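You operate a simulated robot arm through the tools that you are given. There is no shell and no other tool.

Carry out the task below with a simulated robot arm. There is one attempt and no reset: what you move stays moved.

TASK
Switch the bath off, dial back to 30, move the orange cup to the purple mat and close the lid.
Fine: switch OFF first; leave the other cups; leave the drain switch and the teal button. Set down upright: what you pick out.

The check looks at the end state, three seconds after you hand in, the way a careful person would. Anything else that was tipped, shoved, dropped, spilled or broken makes it a failure. Lids that push on must go on centred and level and be pressed home; caps that screw on are set level and turned clockwise until they are tight.

THE ROBOT
A 7-joint arm with a two-finger gripper, fixed in place. Base frame: the origin is at the foot of the arm, x ahead of it, y to its left, z up; the work surface is at about z = 860. Units: mm, degrees, N and s.
With the tool pointing down near the work surface it reaches from about 360 to 780 mm from the base axis. Its first joint turns from -143.0 to 143.0 degrees. Payload 2.45 kg.
Tool frame: the origin (TCP) lies between the finger pads and is the grasp point; the fingertips stand 26 mm ahead of it; z points along the fingers, y is the line along which they close. Largest opening 96 mm; the body of the gripper starts 69 mm behind the TCP.
Orientation is told as [roll, pitch, yaw] about the base's x, y, z axes, in that order, counted from this pose: with the fingers straight down and closing along the base's y, the tool's x points along the base's -x, its y along +y and its z along -z.

THE INTERFACE
- The arm moves only by the tool send_rows. Its argument "rows" is a list of rows, each a list of 7 numbers: the shift along the tool's x, y, z in mm, then the turn, a rotation vector about the tool's x, y, z in degrees, then the closure, from 0 (fully open) to 1 (shut). In form: [[dx, dy, dz, ax, ay, az, gripper], ...]. A call has 1 to 20 rows; each row is the pose to reach, as a shift and turn from the pose commanded when the call began, along the tool's axes at that moment. A row lasts 0.2 s, in which the tool goes at most 50 mm and 8.6 degrees; a call with a longer step from one row to the next is refused whole, and so is a gripper value outside its range. Where a pose cannot be reached the arm comes as near as it can. A force on the tool above 70 N (or 10 N above the force at the start of the call, whichever is more), or a blocked arm, ends the call early, and 0.2 s more pass. Each finger halts on what it meets, pressing with about 33 N; the grip force reading is that of the motor and also rises with nothing between the fingers. The clock runs only during rows and for 0.2 s after the last one: add rows that repeat a pose to give the fingers time. It gives the time, the measured TCP pose, the force on the tool (base axes), the opening and the grip force at its end, in the units of the frame above (readings bear some noise), with the torque about the TCP (base axes, N m) and any sound that the robot's microphone picked up.
- Cameras (640 x 400 px; columns grow to the right, rows downward): "scene" is fixed at [399.7, -499.7, 1478.4]; the picture's right is [0.92, -0.40, 0.00], its down [-0.29, -0.67, -0.69] and it looks along [0.27, 0.63, -0.72] (base axes); focal length 295 px, centre (320, 200). "wrist" rides on the gripper at [82, 3, -98] in the tool frame; the picture's right is [-0.04, 1.00, 0.00], its down [-0.73, -0.03, -0.68] and it looks along [-0.68, -0.03, 0.73] (tool axes); focal length 256 px, centre (320, 200). There is no depth. A picture from a camera that has moved, and an enlarged one, comes with that camera's place and axes in the base frame and with its lens.
- capture(camera): a new picture of that camera. It takes no simulated time.
- lift_body(by): slides the trunk up (or, below 0, down) by that many mm; the arm rides with it, the base frame stays. It gives what a move gives, with no picture.
- enlarge(camera, box): a new picture of the part [left, top, right, bottom] of that camera's present view, enlarged. It takes no simulated time.
- hand_in(): hands the job in; it is judged then, once.

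Nothing tells you positions but the pictures and the camera data. Unless the task says otherwise, let go and move clear before handing in.

The tools are called after "Call:" as name(argument=value, ...) on one line, values as JSON. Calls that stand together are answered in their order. send_rows: Moves the arm, as the interface text tells. Its arguments: {"type":"object","properties":{"rows":{"type":"array"}},"required":["rows"]} The other tools are called the same way: lift_body (by) slides the trunk up or down; capture (camera) takes a picture; enlarge (camera, box) takes an enlarged picture of a part of a camera's view; hand_in () hands the job in.

At the start:

```text
t: 0.0
position: [478.5, 171.3, 1160.4]
orientation: [0.0, 0.0, 0.1]
wrist_force: [0.2, -0.4, -1.0]
torque: [0.0, -0.01, 0.01]
gripper_width: 95.7
grip_force: 0.1
trunk travel left (down, up): [-575.0, 65.0]
```

scene: 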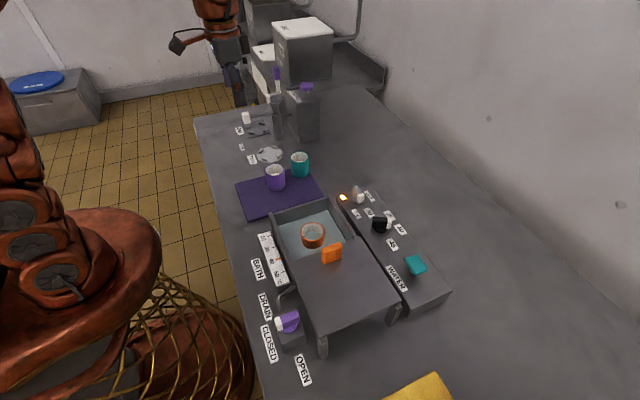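
wrist: 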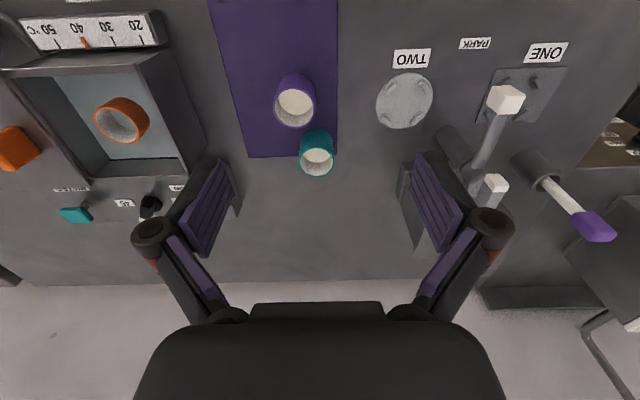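

I see a water bath with an orange cup inside, a sliding or hinged lid with an orange knob, a switch and dial on the panel, and a purple mat with purple and teal cups. I'll look closer before moving.

Call:
enlarge(camera="scene", box=[230, 160, 460, 304])

Call:
enlarge(camera="scene", box=[320, 170, 440, 245])

Call:
enlarge(camera="scene", box=[240, 220, 400, 320])

Call:
enlarge(camera="wrist", box=[0, 0, 240, 240])

Call:
enlarge(camera="scene", box=[240, 280, 340, 390])

```text
2.78 times, centred on (345, 232) of scene
camera zoom: at [399.7, -499.7, 1478.4], right [0.92, -0.4, 0.0], down [-0.29, -0.67, -0.69], along [0.27, 0.63, -0.72], focal length 819 px, centre (251, 111)
```

zoom: 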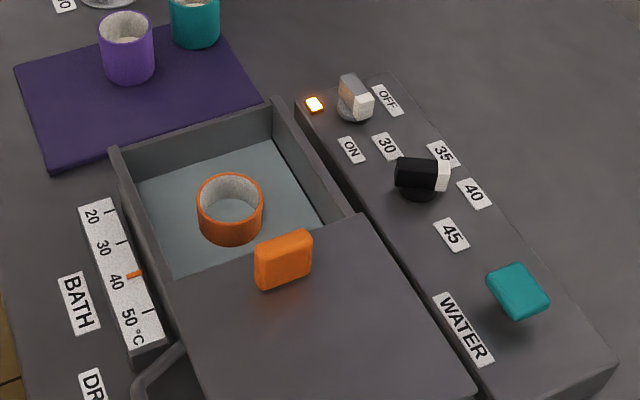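

```text
5.33 times, centred on (380, 208) of scene
camera zoom: at [399.7, -499.7, 1478.4], right [0.92, -0.4, 0.0], down [-0.29, -0.67, -0.69], along [0.27, 0.63, -0.72], focal length 1572 px, centre (0, 160)
```

zoom: 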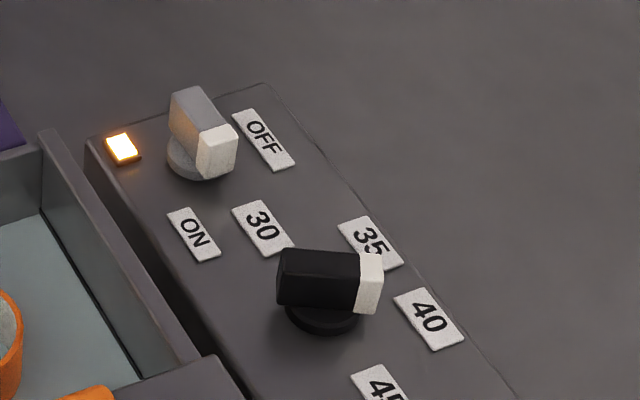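

```text
4.00 times, centred on (320, 270) of scene
camera zoom: at [399.7, -499.7, 1478.4], right [0.92, -0.4, 0.0], down [-0.29, -0.67, -0.69], along [0.27, 0.63, -0.72], focal length 1179 px, centre (320, -80)
```

zoom: 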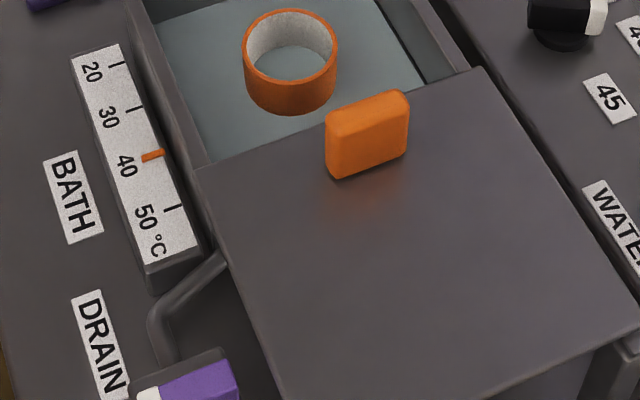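

```text
1.67 times, centred on (120, 120) of wrist
camera zoom: at [396.5, 174.5, 1259.1], right [0.04, 1.0, 0.0], down [0.73, -0.03, 0.68], along [0.68, -0.03, -0.73], focal length 427 px, centre (653, 333)
```

zoom: 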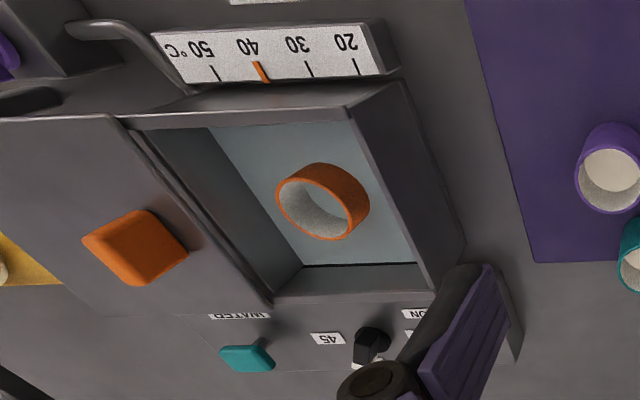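

```text
3.64 times, centred on (290, 335) of scene
camera zoom: at [399.7, -499.7, 1478.4], right [0.92, -0.4, 0.0], down [-0.29, -0.67, -0.69], along [0.27, 0.63, -0.72], focal length 1072 px, centre (429, -291)
```

zoom: 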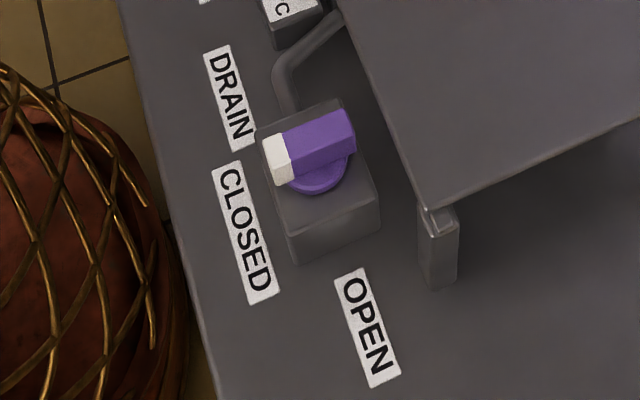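

The bath runs along y with an orange cup near (547, -111), rim at about z=932. The panel is at about x≈705, with the switch near y≈-41 and the dial near y≈-150. I'll move the wrist camera over for a clearer view.

Call:
send_rows(rows=[[0, -45, 0, 0, 0, 0, 0], [0, -90, 0, 0, 0, 0, 0], [0, -135, 0, 0, 0, 0, 0], [0, -180, 0, 0, 0, 0, 0], [0, -225, 0, 0, 0, 0, 0], [0, -265, 0, 0, 0, 0, 0], [0, -265, 0, 0, 0, 0, 0]])

Call:
capture(camera="wrist")

Call:
capture(camera="scene")

```text
t: 1.6
position: [478.6, -94.9, 1162.1]
orientation: [0.1, 0.0, 0.1]
wrist_force: [-0.2, -0.8, -0.6]
torque: [-0.01, -0.01, 0.0]
gripper_width: 96.1
grip_force: 0.1
trunk travel left (down, up): [-575.0, 65.0]
```

```text
taken
camera wrist: at [396.9, -93.2, 1259.8], right [0.04, 1.0, 0.0], down [0.73, -0.03, 0.68], along [0.68, -0.03, -0.73], focal length 256 px, centre (320, 200)
```

wrist: 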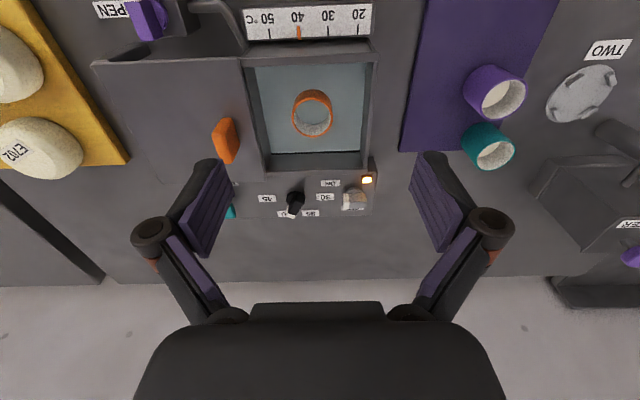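

```text
taken
```

scene: 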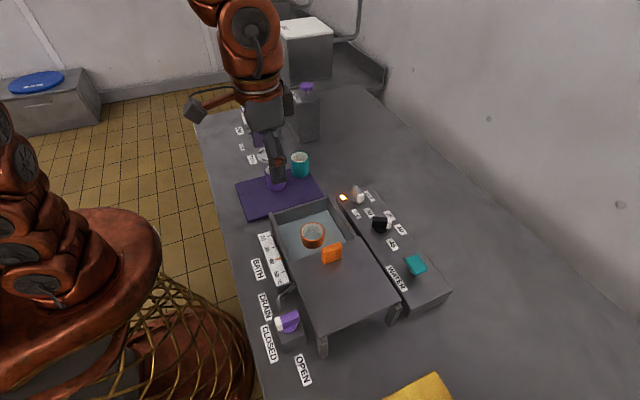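

The wrist camera is working well and shows the bath and panel. I'll enlarge the panel and lid areas.

Call:
enlarge(camera="wrist", box=[240, 160, 400, 230])

Call:
enlarge(camera="wrist", box=[90, 0, 390, 200])

Call:
enlarge(camera="wrist", box=[390, 0, 640, 200])

```text
4.00 times, centred on (320, 195) of wrist
camera zoom: at [396.9, -93.2, 1259.8], right [0.04, 1.0, 0.0], down [0.73, -0.03, 0.68], along [0.68, -0.03, -0.73], focal length 1024 px, centre (320, 220)
```

zoom: 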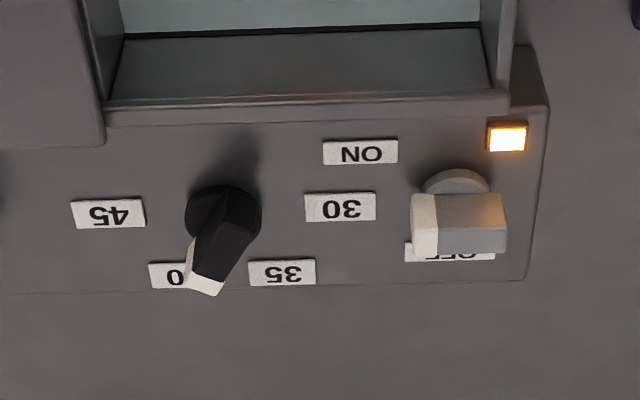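

```text
2.00 times, centred on (240, 100) of wrist
camera zoom: at [396.9, -93.2, 1259.8], right [0.04, 1.0, 0.0], down [0.73, -0.03, 0.68], along [0.68, -0.03, -0.73], focal length 512 px, centre (480, 400)
```

zoom: 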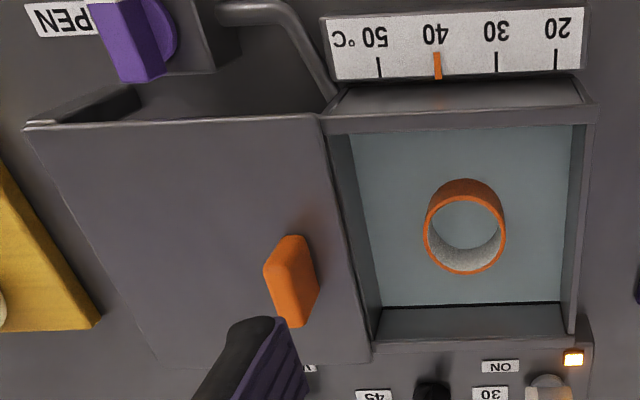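

```text
2.00 times, centred on (515, 100) of wrist
camera zoom: at [396.9, -93.2, 1259.8], right [0.04, 1.0, 0.0], down [0.73, -0.03, 0.68], along [0.68, -0.03, -0.73], focal length 512 px, centre (-70, 400)
```

zoom: 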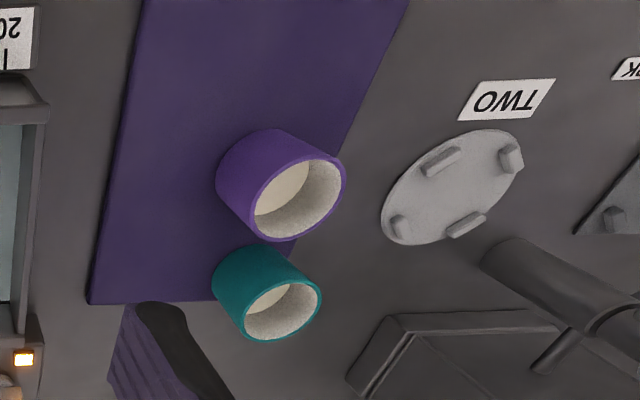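

The switch pointer points along -y at ON with OFF on its +x side. The dial points at 40 with 30 on its +y side, and the lid is a sliding plate lying toward -y. I'll move closer above the switch to pin down positions.

Call:
send_rows(rows=[[-40, 12, 20, 0, 0, 0, 0], [-80, 24, 40, 0, 0, 0, 0], [-120, 36, 70, 0, 0, 0, 0], [-161, 48, 100, 0, 0, 0, 0], [-161, 48, 100, 0, 0, 0, 0]])

Call:
capture(camera="wrist")

Call:
enlarge(camera="wrist", box=[220, 80, 420, 205])

```text
refused: row 3 steps farther than a row can; nothing moved
```

```text
taken
camera wrist: at [396.9, -93.2, 1259.8], right [0.04, 1.0, 0.0], down [0.73, -0.03, 0.68], along [0.68, -0.03, -0.73], focal length 256 px, centre (320, 200)
```

wrist: 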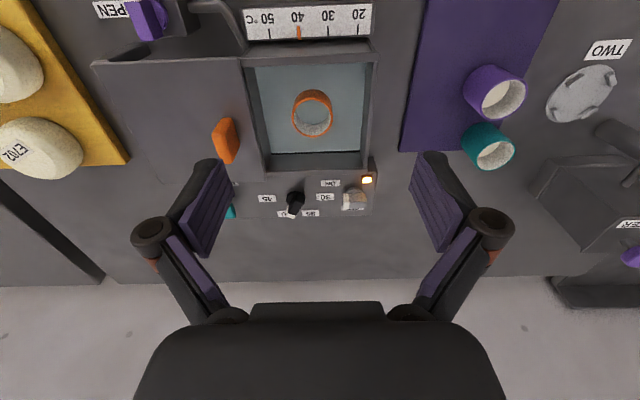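

```text
3.20 times, centred on (320, 142) of wrist
camera zoom: at [396.9, -93.2, 1259.8], right [0.04, 1.0, 0.0], down [0.73, -0.03, 0.68], along [0.68, -0.03, -0.73], focal length 819 px, centre (320, 384)
```

zoom: 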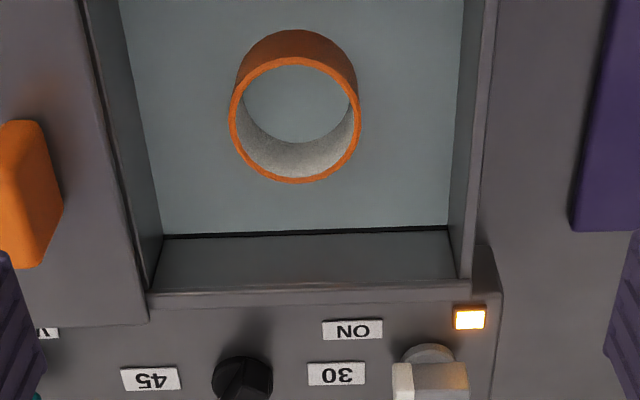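

The last move was refused because one step was too long, so I'm resending the approach toward the switch in smaller steps.

Call:
send_rows(rows=[[-32, 10, 20, 0, 0, 0, 0], [-64, 20, 40, 0, 0, 0, 0], [-96, 30, 60, 0, 0, 0, 0], [-128, 40, 80, 0, 0, 0, 0], [-161, 48, 100, 0, 0, 0, 0], [-161, 48, 100, 0, 0, 0, 0]])

Call:
capture(camera="wrist")

Call:
enlarge(camera="wrist", box=[220, 80, 420, 205])

```text
t: 3.0
position: [639.0, -46.4, 1059.5]
orientation: [0.1, 0.0, 0.0]
wrist_force: [-0.5, 0.8, -0.9]
torque: [-0.04, -0.01, 0.02]
gripper_width: 96.2
grip_force: 0.1
trunk travel left (down, up): [-575.0, 65.0]
```

```text
taken
camera wrist: at [557.1, -43.2, 1158.1], right [0.04, 1.0, 0.0], down [0.73, -0.03, 0.68], along [0.68, -0.03, -0.73], focal length 256 px, centre (320, 200)
```

wrist: 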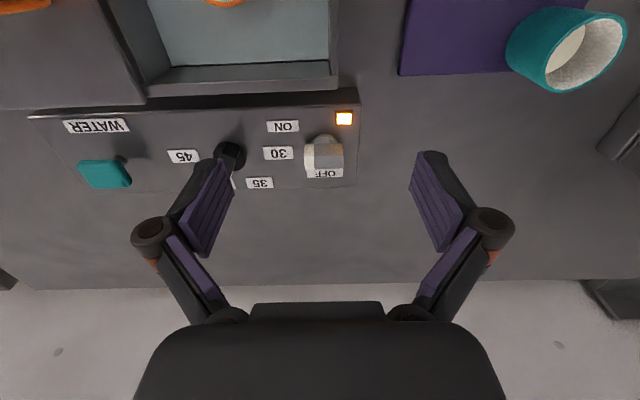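

```text
3.20 times, centred on (320, 142) of wrist
camera zoom: at [557.1, -43.2, 1158.1], right [0.04, 1.0, 0.0], down [0.73, -0.03, 0.68], along [0.68, -0.03, -0.73], focal length 819 px, centre (320, 384)
```

zoom: 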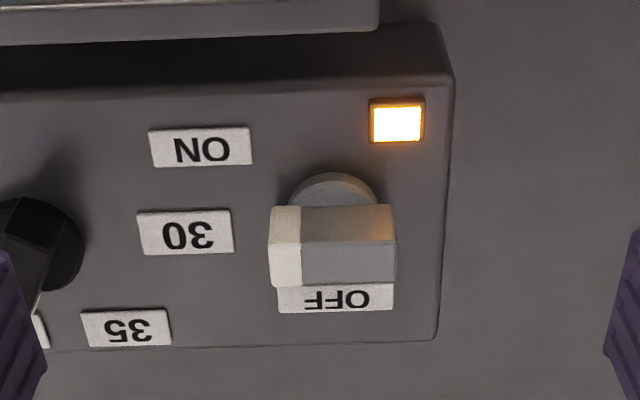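

The switch handle's top is at about (702, -46.5, 947), about 40 mm long along y and 18 mm wide. I'll turn the tool to yaw -90 so the fingers close across it, partly close them, and hover above.

Call:
send_rows(rows=[[-7, 0, 4, 0, 0, 8.2, 0.4], [-14, 0, 8, 0, 0, 16.4, 0.4], [-21, 0, 12, 0, 0, 24.6, 0.4], [-28, 0, 16, 0, 0, 32.8, 0.4], [-35, 0, 20, 0, 0, 41, 0.4], [-42, 0, 24, 0, 0, 49.2, 0.45], [-49, 0, 28, 0, 0, 57.4, 0.45], [-56, 0, 32, 0, 0, 65.6, 0.45], [-63, 0, 36, 0, 0, 73.8, 0.45], [-63, 0, 40, 0, 0, 82, 0.45], [-63, 0, 40, 0, 0, 90, 0.45], [-63, 0, 40, 0, 0, 90, 0.45]])

Call:
capture(camera="wrist")

Call:
enlarge(camera="scene", box=[280, 120, 440, 220])

```text
t: 5.6
position: [703.5, -46.1, 1020.8]
orientation: [0.0, 0.1, -90.0]
wrist_force: [0.4, -0.5, 0.1]
torque: [0.01, 0.03, 0.03]
gripper_width: 52.6
grip_force: 0.0
trunk travel left (down, up): [-575.0, 65.0]
```

```text
taken
camera wrist: at [706.1, 35.5, 1118.9], right [1.0, -0.04, 0.0], down [-0.03, -0.73, 0.68], along [-0.03, -0.68, -0.73], focal length 256 px, centre (320, 200)
```

wrist: 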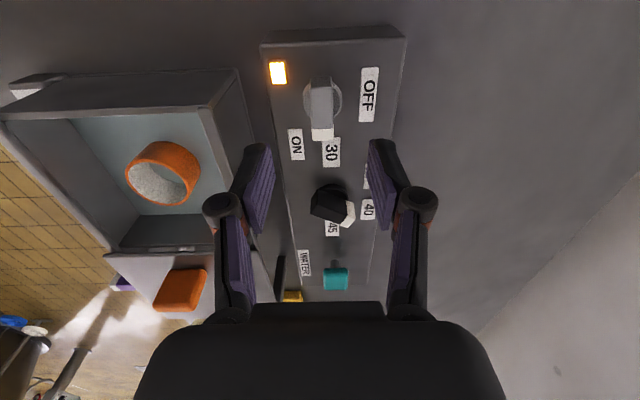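

```text
4.00 times, centred on (360, 170) of scene
camera zoom: at [399.7, -499.7, 1478.4], right [0.92, -0.4, 0.0], down [-0.29, -0.67, -0.69], along [0.27, 0.63, -0.72], focal length 1179 px, centre (160, 320)
```

zoom: 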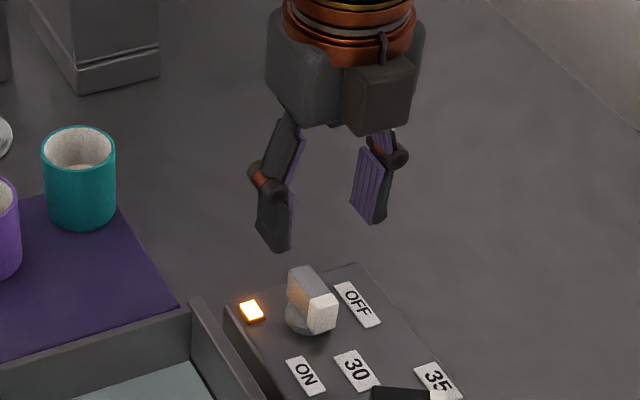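

Call:
enlarge(camera="wrist", box=[250, 40, 410, 140])

Call:
enlarge(camera="wrist", box=[250, 120, 410, 300])

Call:
enlarge(camera="wrist", box=[0, 50, 260, 310])

```text
4.00 times, centred on (330, 90) of wrist
camera zoom: at [706.1, 35.5, 1118.9], right [1.0, -0.04, 0.0], down [-0.03, -0.73, 0.68], along [-0.03, -0.68, -0.73], focal length 1024 px, centre (280, 640)
```

zoom: 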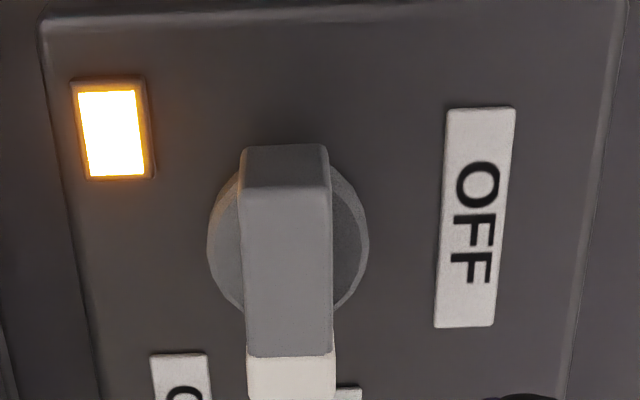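

```text
2.22 times, centred on (330, 210) of wrist
camera zoom: at [706.1, 35.5, 1118.9], right [1.0, -0.04, 0.0], down [-0.03, -0.73, 0.68], along [-0.03, -0.68, -0.73], focal length 569 px, centre (298, 178)
```

zoom: 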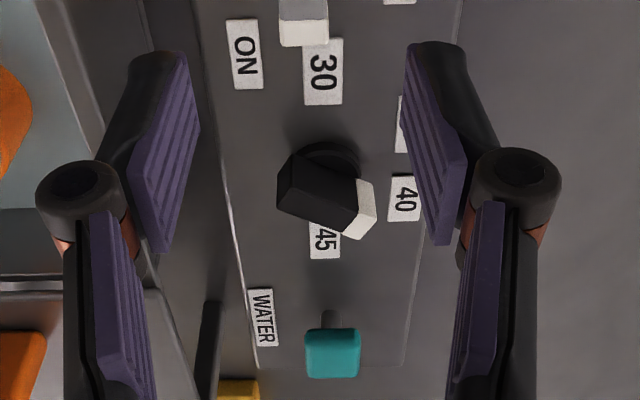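

```text
1.54 times, centred on (130, 180) of wrist
camera zoom: at [706.1, 35.5, 1118.9], right [1.0, -0.04, 0.0], down [-0.03, -0.73, 0.68], along [-0.03, -0.68, -0.73], focal length 394 px, centre (612, 231)
```

zoom: 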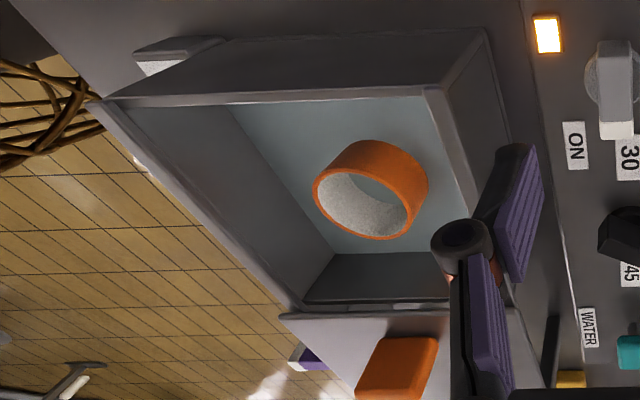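

The tool is centred over the switch handle at (703.5, -46). I'll lower it to z≈950 and close on the handle.

Call:
send_rows(rows=[[0, 0, 25, 0, 0, 0, 0.45], [0, 0, 48, 0, 0, 0, 0.45], [0, 0, 62, 0, 0, 0, 0.45], [0, 0, 70, 0, 0, 0, 0.45], [0, 0, 70, 0, 0, 0, 0.45]])

Call:
capture(camera="wrist")

Call:
enlarge(camera="scene", box=[280, 120, 440, 220])

```text
t: 6.8
position: [702.2, -45.2, 951.8]
orientation: [0.1, 0.0, -90.0]
wrist_force: [-0.1, -0.7, 0.1]
torque: [0.0, 0.02, -0.02]
gripper_width: 52.7
grip_force: 0.1
trunk travel left (down, up): [-575.0, 65.0]
```

```text
taken
camera wrist: at [705.1, 36.1, 1049.0], right [1.0, -0.04, 0.0], down [-0.03, -0.73, 0.68], along [-0.03, -0.68, -0.73], focal length 256 px, centre (320, 200)
```

wrist: 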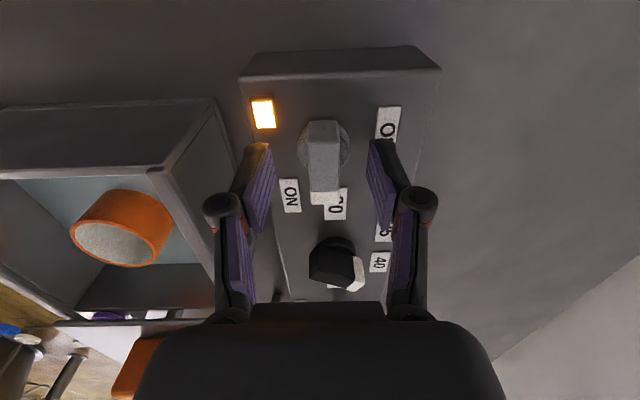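

```text
4.00 times, centred on (360, 170) of scene
camera zoom: at [399.7, -499.7, 1478.4], right [0.92, -0.4, 0.0], down [-0.29, -0.67, -0.69], along [0.27, 0.63, -0.72], focal length 1179 px, centre (160, 320)
```

zoom: 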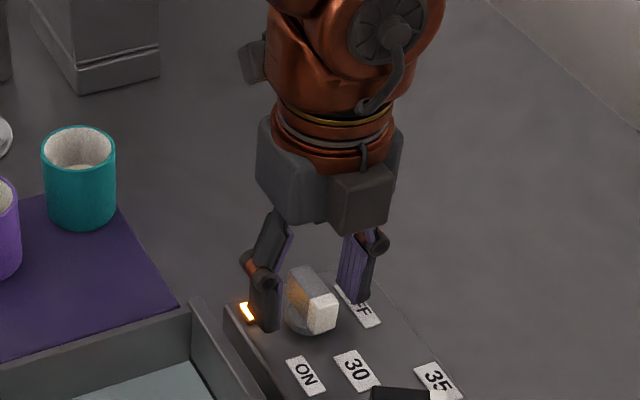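

Call:
enlarge(camera="wrist", box=[230, 80, 430, 220])

Call:
enlarge(camera="scene", box=[330, 165, 390, 205])

```text
2.86 times, centred on (330, 150) of wrist
camera zoom: at [705.1, 36.1, 1049.0], right [1.0, -0.04, 0.0], down [-0.03, -0.73, 0.68], along [-0.03, -0.68, -0.73], focal length 731 px, centre (291, 343)
```

zoom: 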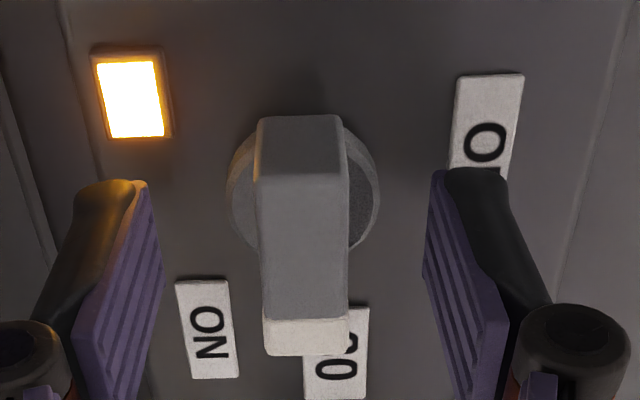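

```text
10.00 times, centred on (360, 185) of scene
camera zoom: at [399.7, -499.7, 1478.4], right [0.92, -0.4, 0.0], down [-0.29, -0.67, -0.69], along [0.27, 0.63, -0.72], focal length 2948 px, centre (-80, 350)
```

zoom: 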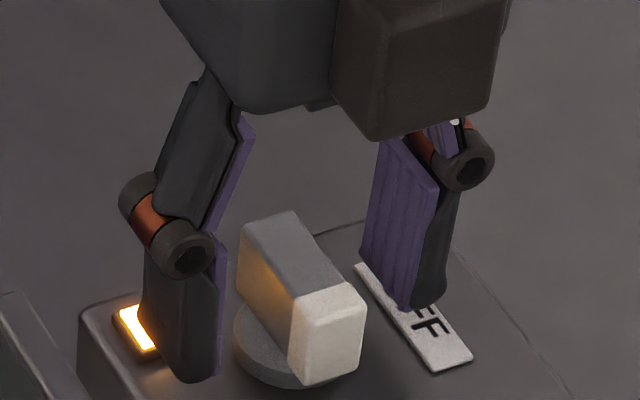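

The handle's top is at z≈945 and the fingertips are about 19 mm below it, one on each side. I'll drop 3 mm, close the fingers, then read the grip.

Call:
send_rows(rows=[[0, 0, 3, 0, 0, 0, 0.5], [0, 0, 3, 0, 0, 0, 0.7], [0, 0, 3, 0, 0, 0, 0.9], [0, 0, 3, 0, 0, 0, 0.9], [0, 0, 3, 0, 0, 0, 0.9]])

Call:
enlarge(camera="scene", box=[310, 150, 410, 215])

```text
t: 8.0
position: [703.2, -45.6, 947.9]
orientation: [0.1, 0.0, -90.0]
wrist_force: [13.4, -0.1, 0.3]
torque: [0.01, -0.35, 0.0]
gripper_width: 18.3
grip_force: 6.1
trunk travel left (down, up): [-575.0, 65.0]
```

```text
6.15 times, centred on (360, 182) of scene
camera zoom: at [399.7, -499.7, 1478.4], right [0.92, -0.4, 0.0], down [-0.29, -0.67, -0.69], along [0.27, 0.63, -0.72], focal length 1814 px, centre (74, 308)
```

zoom: 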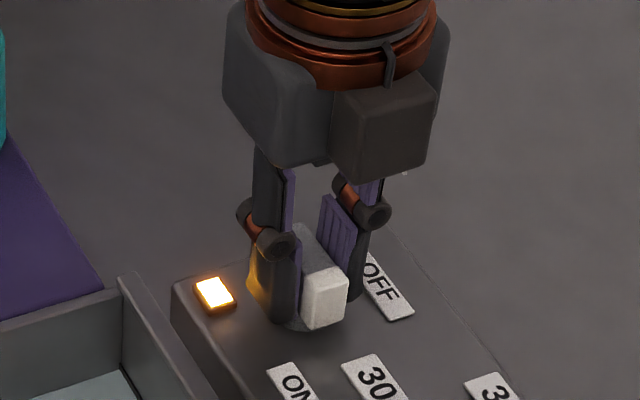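

The fingers have the handle (18 mm opening) with a slight sideways pull, so I'll shift 1 mm and turn it +90° counter-clockwise from ON to OFF.

Call:
send_rows(rows=[[0, 1, 0, 0, 0, 0, 0.95], [0, 1, 0, 0, 0, -5, 0.95], [0, 1, 0, 0, 0, -12, 0.95], [0, 1, 0, 0, 0, -20, 0.95], [0, 1, 0, 0, 0, -28, 0.95], [0, 1, 0, 0, 0, -36, 0.95], [0, 1, 0, 0, 0, -44, 0.95], [0, 1, 0, 0, 0, -52, 0.95], [0, 1, 0, 0, 0, -60, 0.95]])

Call:
enlarge(camera="scene", box=[310, 150, 410, 215])

Call:
capture(camera="wrist")

```text
t: 10.0
position: [705.9, -45.2, 946.8]
orientation: [0.0, 0.1, -29.8]
wrist_force: [27.9, 8.8, 3.1]
torque: [0.78, 0.27, -0.06]
gripper_width: 16.2
grip_force: 41.6
trunk travel left (down, up): [-575.0, 65.0]
```

```text
6.15 times, centred on (360, 182) of scene
camera zoom: at [399.7, -499.7, 1478.4], right [0.92, -0.4, 0.0], down [-0.29, -0.67, -0.69], along [0.27, 0.63, -0.72], focal length 1814 px, centre (74, 308)
```

zoom: 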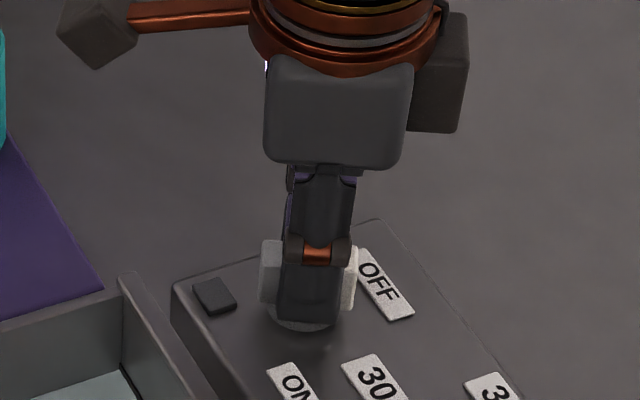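

```text
taken
camera wrist: at [635.9, -1.8, 1045.7], right [0.53, 0.85, 0.0], down [0.62, -0.39, 0.68], along [0.58, -0.36, -0.73], focal length 256 px, centre (320, 200)
```

wrist: 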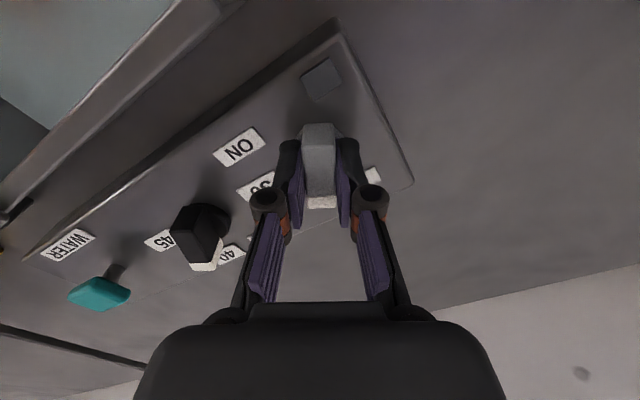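

The indicator lamp has gone out. I'll finish the turn so the pointer lines up with OFF, easing the sideways force by shifting 2 mm.

Call:
send_rows(rows=[[-1.5, 1.2, 0, 0, 0, -6, 0.95], [-1.5, 1.2, 0, 0, 0, -12, 0.95], [-1.5, 1.2, 0, 0, 0, -18, 0.95], [-1.5, 1.2, 0, 0, 0, -24, 0.95], [-1.5, 1.2, 0, 0, 0, -30, 0.95], [-1.5, 1.2, 0, 0, 0, -30, 0.95]])

Call:
enlarge(camera="scene", box=[310, 150, 410, 215])

Call:
enlarge(camera="wrist", box=[200, 50, 440, 250])

```text
t: 11.4
position: [705.4, -45.3, 947.7]
orientation: [0.0, 0.1, 0.1]
wrist_force: [6.4, 9.1, 0.9]
torque: [0.23, -0.62, -0.13]
gripper_width: 16.0
grip_force: 41.8
trunk travel left (down, up): [-575.0, 65.0]
```

```text
6.15 times, centred on (360, 182) of scene
camera zoom: at [399.7, -499.7, 1478.4], right [0.92, -0.4, 0.0], down [-0.29, -0.67, -0.69], along [0.27, 0.63, -0.72], focal length 1814 px, centre (74, 308)
```

zoom: 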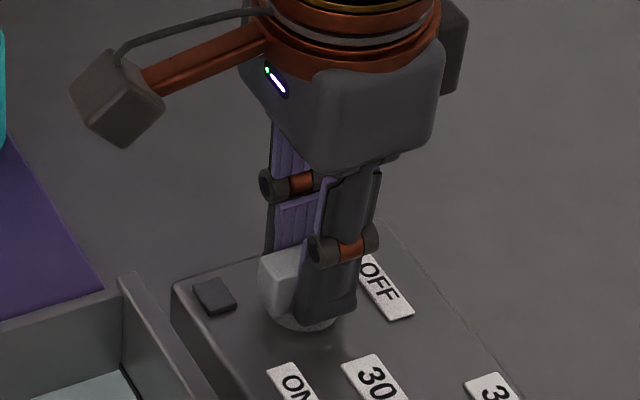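

```text
2.00 times, centred on (320, 150) of wrist
camera zoom: at [623.9, -41.5, 1045.9], right [0.04, 1.0, 0.0], down [0.73, -0.03, 0.68], along [0.68, -0.03, -0.74], focal length 512 px, centre (320, 300)
```

zoom: 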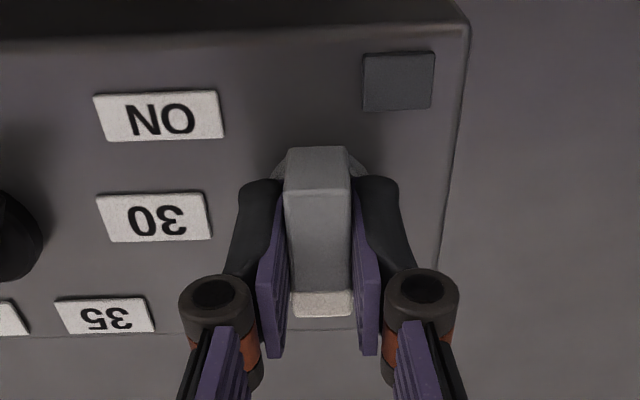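

The switch now points at OFF and the lamp is dark. I'll release, rise, and move toward the dial at about (706, -150).

Call:
send_rows(rows=[[0, 0, 0, 0, 0, 0, 0.5], [0, 0, 0, 0, 0, 0, 0.45], [0, 0, 0, 0, 0, 0, 0.45], [0, 0, -25, 0, 0, 0, 0.45], [0, 0, -65, 0, 0, 0, 0.45], [0, 0, -90, 0, 0, 0, 0.45], [20, -35, -90, 0, 0, 0, 0.45], [40, -70, -90, 0, 0, 0, 0.45], [60, -105, -90, 0, 0, 0, 0.45], [60, -105, -90, 0, 0, 0, 0.45]])

Call:
capture(camera="wrist")

Call:
enlarge(camera="wrist", box=[240, 80, 440, 205])

Call:
enlarge(camera="scene", box=[330, 165, 450, 240])

```text
t: 13.6
position: [646.4, -148.6, 1038.3]
orientation: [-0.1, 0.0, 0.2]
wrist_force: [-0.3, 0.3, 0.0]
torque: [0.03, 0.0, -0.03]
gripper_width: 52.5
grip_force: 0.0
trunk travel left (down, up): [-575.0, 65.0]
```

```text
taken
camera wrist: at [563.4, -145.1, 1136.9], right [0.04, 1.0, 0.0], down [0.73, -0.03, 0.68], along [0.68, -0.03, -0.73], focal length 256 px, centre (320, 200)
```

wrist: 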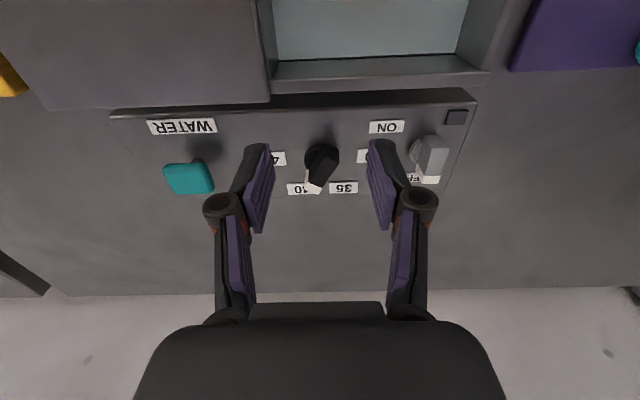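

```text
3.20 times, centred on (340, 142) of wrist
camera zoom: at [563.4, -145.1, 1136.9], right [0.04, 1.0, 0.0], down [0.73, -0.03, 0.68], along [0.68, -0.03, -0.73], focal length 819 px, centre (256, 384)
```

zoom: 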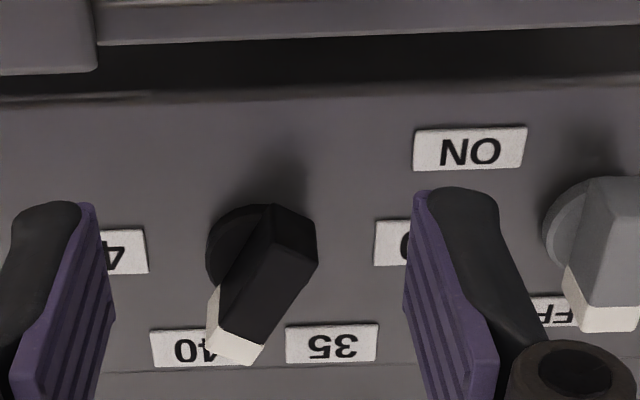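

```text
5.33 times, centred on (390, 202) of scene
camera zoom: at [399.7, -499.7, 1478.4], right [0.92, -0.4, 0.0], down [-0.29, -0.67, -0.69], along [0.27, 0.63, -0.72], focal length 1572 px, centre (-53, 187)
```

zoom: 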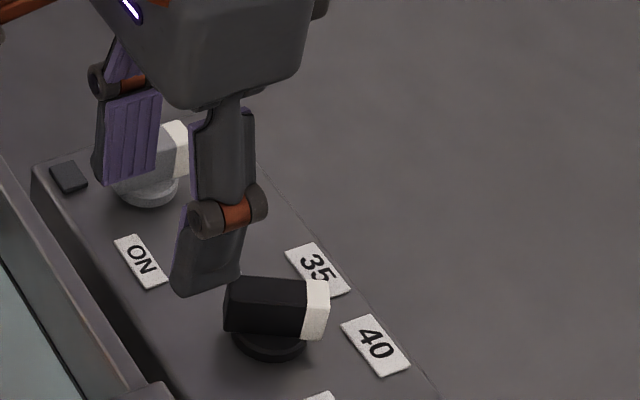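

The dial bar's top is at z≈945, centred near (709.5, -150.5), and points 30° clockwise from +x. I'll hover above it with yaw -30.

Call:
send_rows(rows=[[-16, 0, 10, 0, 0, 7.5, 0.45], [-32, -1, 25, 0, 0, 15, 0.45], [-48, -2, 40, 0, 0, 22.5, 0.45], [-63, -2, 53, 0, 0, 30, 0.45], [-63, -2, 53, 0, 0, 30, 0.45], [-63, -2, 53, 0, 0, 30, 0.45]])

Call:
enlarge(camera="wrist", box=[200, 50, 440, 250])

Call:
enlarge(camera="scene", box=[330, 165, 450, 240])

```text
t: 15.0
position: [707.1, -151.9, 985.3]
orientation: [0.0, 0.0, -30.1]
wrist_force: [-0.4, -0.2, 0.0]
torque: [-0.01, 0.0, -0.01]
gripper_width: 52.8
grip_force: 0.1
trunk travel left (down, up): [-575.0, 65.0]
```

```text
2.00 times, centred on (320, 150) of wrist
camera zoom: at [638.6, -109.0, 1083.6], right [0.53, 0.85, 0.0], down [0.62, -0.39, 0.68], along [0.57, -0.36, -0.73], focal length 512 px, centre (320, 300)
```

zoom: 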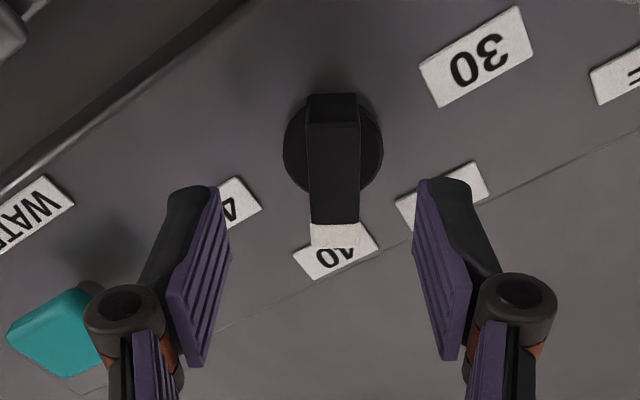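

```text
5.33 times, centred on (390, 202) of scene
camera zoom: at [399.7, -499.7, 1478.4], right [0.92, -0.4, 0.0], down [-0.29, -0.67, -0.69], along [0.27, 0.63, -0.72], focal length 1572 px, centre (-53, 187)
```

zoom: 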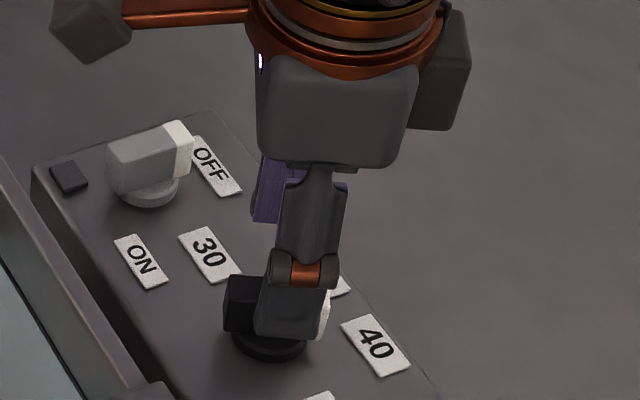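

The dial bar sits about 4 mm to one side of the gripper's midline. I'll correct this, lower to z≈947 and close.

Call:
send_rows(rows=[[-1.6, 3.7, 0, 0, 0, 0, 0.45], [-1.6, 3.7, 15, 0, 0, 0, 0.45], [-1.6, 3.7, 30, 0, 0, 0, 0.45], [-1.6, 3.7, 38, 0, 0, 0, 0.45], [-1.6, 3.7, 38, 0, 0, 0, 0.6], [-1.6, 3.7, 38, 0, 0, 0, 0.8], [-1.6, 3.7, 38, 0, 0, 0, 0.95], [-1.6, 3.7, 38, 0, 0, 0, 0.95]])

Call:
enlarge(camera="wrist", box=[200, 50, 440, 250])

Call:
enlarge(camera="scene", box=[330, 165, 450, 240])

```text
t: 16.8
position: [713.0, -149.5, 947.4]
orientation: [0.0, 0.0, -30.0]
wrist_force: [2.3, -0.1, 6.5]
torque: [0.06, -0.02, -0.02]
gripper_width: 15.8
grip_force: 37.1
trunk travel left (down, up): [-575.0, 65.0]
```

```text
2.00 times, centred on (320, 150) of wrist
camera zoom: at [642.5, -106.3, 1045.5], right [0.53, 0.85, 0.0], down [0.62, -0.39, 0.68], along [0.58, -0.36, -0.73], focal length 512 px, centre (320, 300)
```

zoom: 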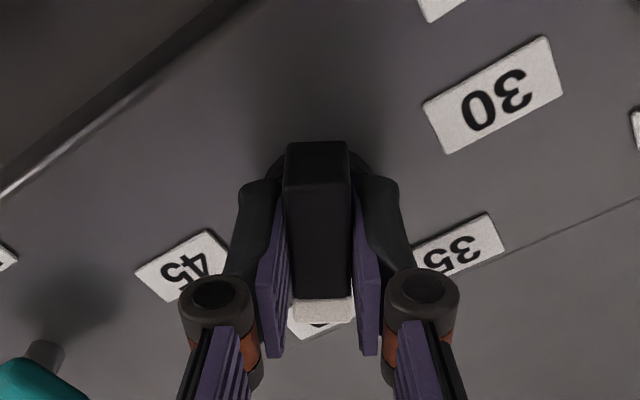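

```text
5.33 times, centred on (390, 202) of scene
camera zoom: at [399.7, -499.7, 1478.4], right [0.92, -0.4, 0.0], down [-0.29, -0.67, -0.69], along [0.27, 0.63, -0.72], focal length 1572 px, centre (-53, 187)
```

zoom: 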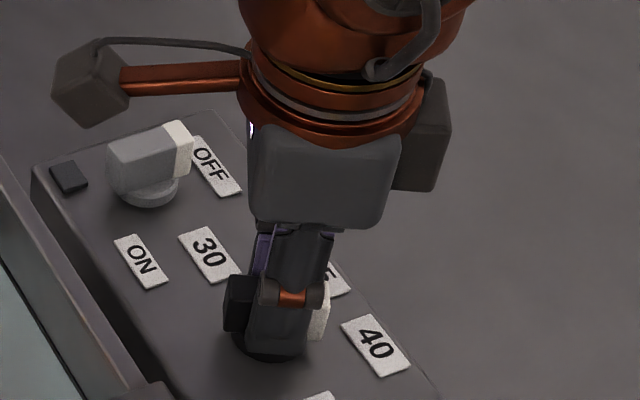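

The dial is firmly held. I'll turn it counter-clockwise in stages, first about 40°, checking forces.

Call:
send_rows(rows=[[0, 0, 0, 0, 0, -7, 0.95], [0, 0, 0, 0, 0, -14, 0.95], [0, 0, 0, 0, 0, -21, 0.95], [0, 0, 0, 0, 0, -28, 0.95], [0, 0, 0, 0, 0, -35, 0.95], [0, 0, 0, 0, 0, -42, 0.95]])

Call:
enlarge(camera="wrist", box=[200, 50, 440, 250])

```text
t: 18.2
position: [714.0, -150.5, 947.0]
orientation: [0.0, -0.1, 12.2]
wrist_force: [5.8, 3.7, 10.1]
torque: [0.28, -0.82, -0.04]
gripper_width: 16.1
grip_force: 41.5
trunk travel left (down, up): [-575.0, 65.0]
```

```text
2.00 times, centred on (320, 150) of wrist
camera zoom: at [631.3, -163.5, 1045.5], right [-0.17, 0.99, 0.0], down [0.72, 0.13, 0.68], along [0.67, 0.12, -0.73], focal length 512 px, centre (320, 300)
```

zoom: 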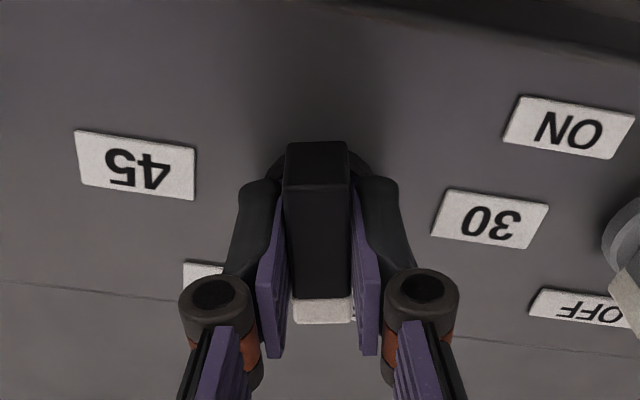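

The dial turns smoothly with small forces. I'm continuing through the remaining 78° to bring the pointer to 30.

Call:
send_rows(rows=[[0, 0, 0, 0, 0, -7, 0.95], [0, 0, 0, 0, 0, -14, 0.95], [0, 0, 0, 0, 0, -21, 0.95], [0, 0, 0, 0, 0, -28, 0.95], [0, 0, 0, 0, 0, -35, 0.95], [0, 0, 0, 0, 0, -42, 0.95], [0, 0, 0, 0, 0, -49, 0.95], [0, 0, 0, 0, 0, -56, 0.95], [0, 0, 0, 0, 0, -63, 0.95], [0, 0, 0, 0, 0, -70, 0.95], [0, 0, 0, 0, 0, -76, 0.95], [0, 0, 0, 0, 0, -78, 0.95]])

Call:
enlarge(camera="wrist", box=[200, 50, 440, 250])

Call:
enlarge(camera="scene", box=[330, 165, 450, 240])

```text
t: 20.8
position: [711.0, -149.9, 946.9]
orientation: [-0.2, -0.1, 90.1]
wrist_force: [2.5, 8.7, 2.6]
torque: [0.1, -0.03, -0.12]
gripper_width: 16.1
grip_force: 41.4
trunk travel left (down, up): [-575.0, 65.0]
```

```text
2.00 times, centred on (320, 150) of wrist
camera zoom: at [708.3, -230.7, 1045.6], right [-1.0, 0.04, 0.0], down [0.03, 0.73, 0.68], along [0.03, 0.68, -0.73], focal length 512 px, centre (320, 300)
```

zoom: 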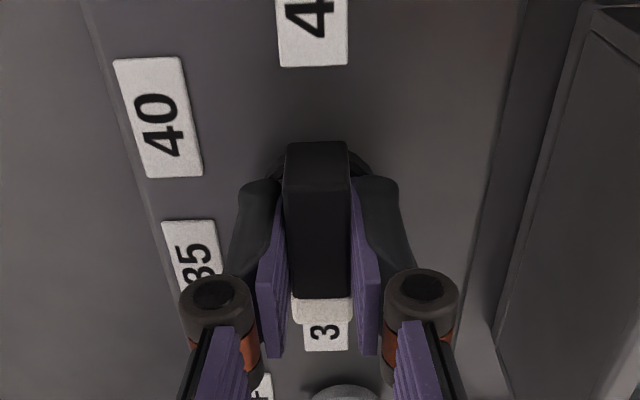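

```text
5.33 times, centred on (390, 202) of scene
camera zoom: at [399.7, -499.7, 1478.4], right [0.92, -0.4, 0.0], down [-0.29, -0.67, -0.69], along [0.27, 0.63, -0.72], focal length 1572 px, centre (-53, 187)
```

zoom: 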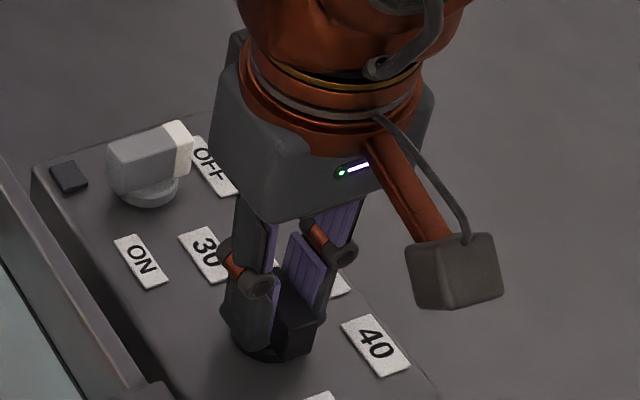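

The dial now points at 30. I'll release, rise, and return toward yaw 0 while moving over to look at the bath.

Call:
send_rows(rows=[[0, 0, 0, 0, 0, 0, 0.5], [0, 0, 0, 0, 0, 0, 0.45], [0, 0, 0, 0, 0, 0, 0.45], [0, 0, -25, 0, 0, 0, 0.45], [0, 0, -65, 0, 0, 0, 0.45], [0, 0, -110, 0, 0, 0, 0.45], [0, 0, -150, 0, 0, 0, 0.45], [0, 0, -150, 0, 0, 0, 0.45]])

Call:
enlarge(camera="scene", box=[330, 165, 450, 240])

Call:
capture(camera="wrist")

```text
t: 22.6
position: [714.9, -150.3, 1076.4]
orientation: [-0.1, 0.0, 90.0]
wrist_force: [-0.6, -0.1, 0.9]
torque: [0.01, 0.01, 0.0]
gripper_width: 52.7
grip_force: 0.0
out of reach, approached as far as the arm can: row 7, 8
trunk travel left (down, up): [-575.0, 65.0]
```

```text
5.33 times, centred on (390, 202) of scene
camera zoom: at [399.7, -499.7, 1478.4], right [0.92, -0.4, 0.0], down [-0.29, -0.67, -0.69], along [0.27, 0.63, -0.72], focal length 1572 px, centre (-53, 187)
```

zoom: 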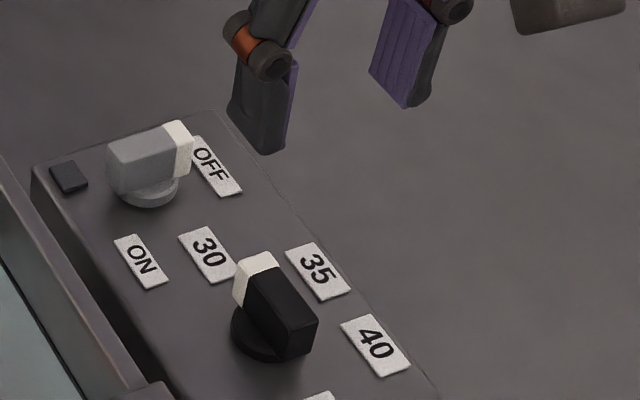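

```text
taken
camera wrist: at [710.4, -231.3, 1174.6], right [-1.0, 0.04, 0.0], down [0.03, 0.73, 0.68], along [0.03, 0.68, -0.73], focal length 256 px, centre (320, 200)
```

wrist: 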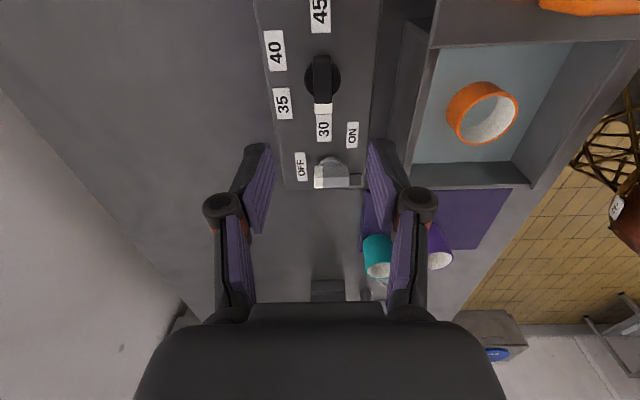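

The switch is at OFF and the dial at 30, both clear. Next is the orange cup near (547, -111). I'll rotate back to yaw 0, open fully and look down at it.

Call:
send_rows(rows=[[-4, 22, 0, 0, 0, 8.2, 0.3], [-8, 44, 0, 0, 0, 16.4, 0.2], [-12, 66, 0, 0, 0, 24.6, 0], [-16, 88, 0, 0, 0, 32.8, 0], [-20, 110, 0, 0, 0, 41, 0], [-24, 132, 0, 0, 0, 49.2, 0], [-28, 154, 0, 0, 0, 57.4, 0], [-32, 176, 0, 0, 0, 65.6, 0], [-36, 198, 0, 0, 0, 73.8, 0], [-39, 220, 0, 0, 0, 82, 0], [-39, 235, 0, 0, 0, 90, 0], [-39, 235, 0, 0, 0, 90, 0]])

Call:
capture(camera="wrist")

Call:
capture(camera="scene")

```text
t: 25.2
position: [478.6, -109.7, 1076.9]
orientation: [0.0, 0.0, -0.1]
wrist_force: [0.4, -1.2, -0.2]
torque: [0.0, -0.02, 0.0]
gripper_width: 96.1
grip_force: 0.1
trunk travel left (down, up): [-575.0, 65.0]
```

```text
taken
camera wrist: at [395.7, -106.3, 1175.2], right [0.04, 1.0, 0.0], down [0.73, -0.03, 0.68], along [0.68, -0.03, -0.73], focal length 256 px, centre (320, 200)
```

wrist: 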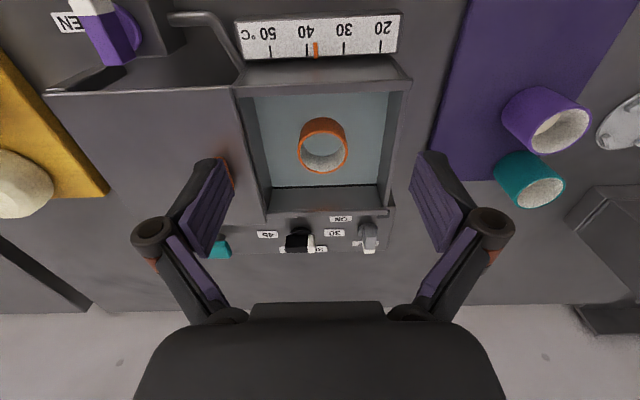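

```text
taken
```

scene: 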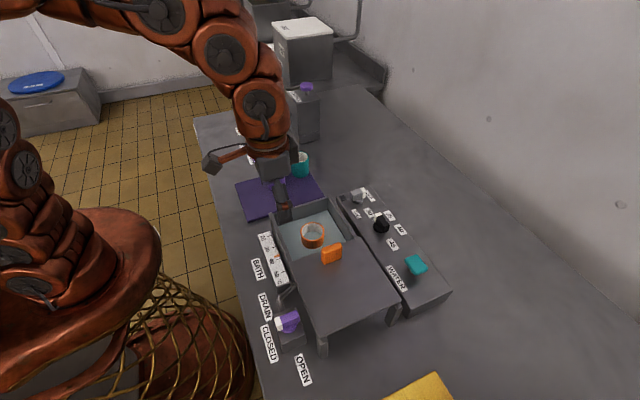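

Call:
enlarge(camera="wrist", box=[225, 70, 425, 220])

Call:
enlarge(camera="wrist", box=[400, 0, 640, 220])

Call:
enlarge(camera="scene", box=[260, 180, 380, 280])

```text
2.67 times, centred on (325, 145) of wrist
camera zoom: at [395.7, -106.3, 1175.2], right [0.04, 1.0, 0.0], down [0.73, -0.03, 0.68], along [0.68, -0.03, -0.73], focal length 683 px, centre (307, 347)
```

zoom: 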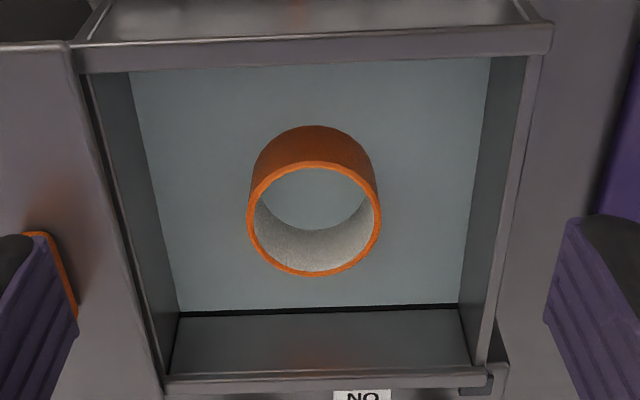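

```text
1.82 times, centred on (520, 110) of wrist
camera zoom: at [395.7, -106.3, 1175.2], right [0.04, 1.0, 0.0], down [0.73, -0.03, 0.68], along [0.68, -0.03, -0.73], focal length 465 px, centre (-44, 364)
```

zoom: 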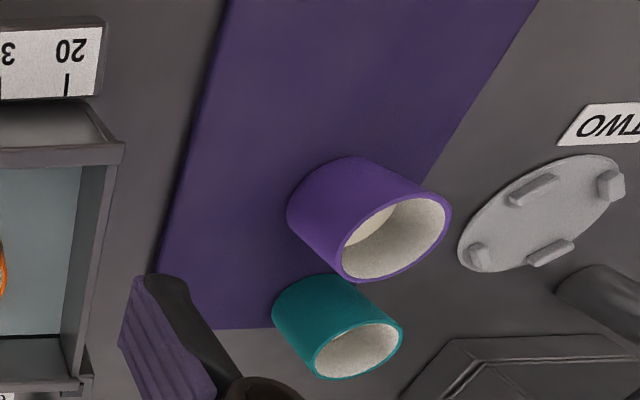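

```text
4.00 times, centred on (320, 230) of scene
camera zoom: at [399.7, -499.7, 1478.4], right [0.92, -0.4, 0.0], down [-0.29, -0.67, -0.69], along [0.27, 0.63, -0.72], focal length 1179 px, centre (320, 80)
```

zoom: 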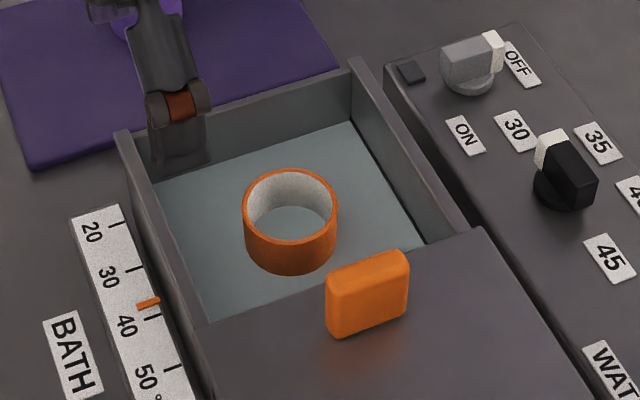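

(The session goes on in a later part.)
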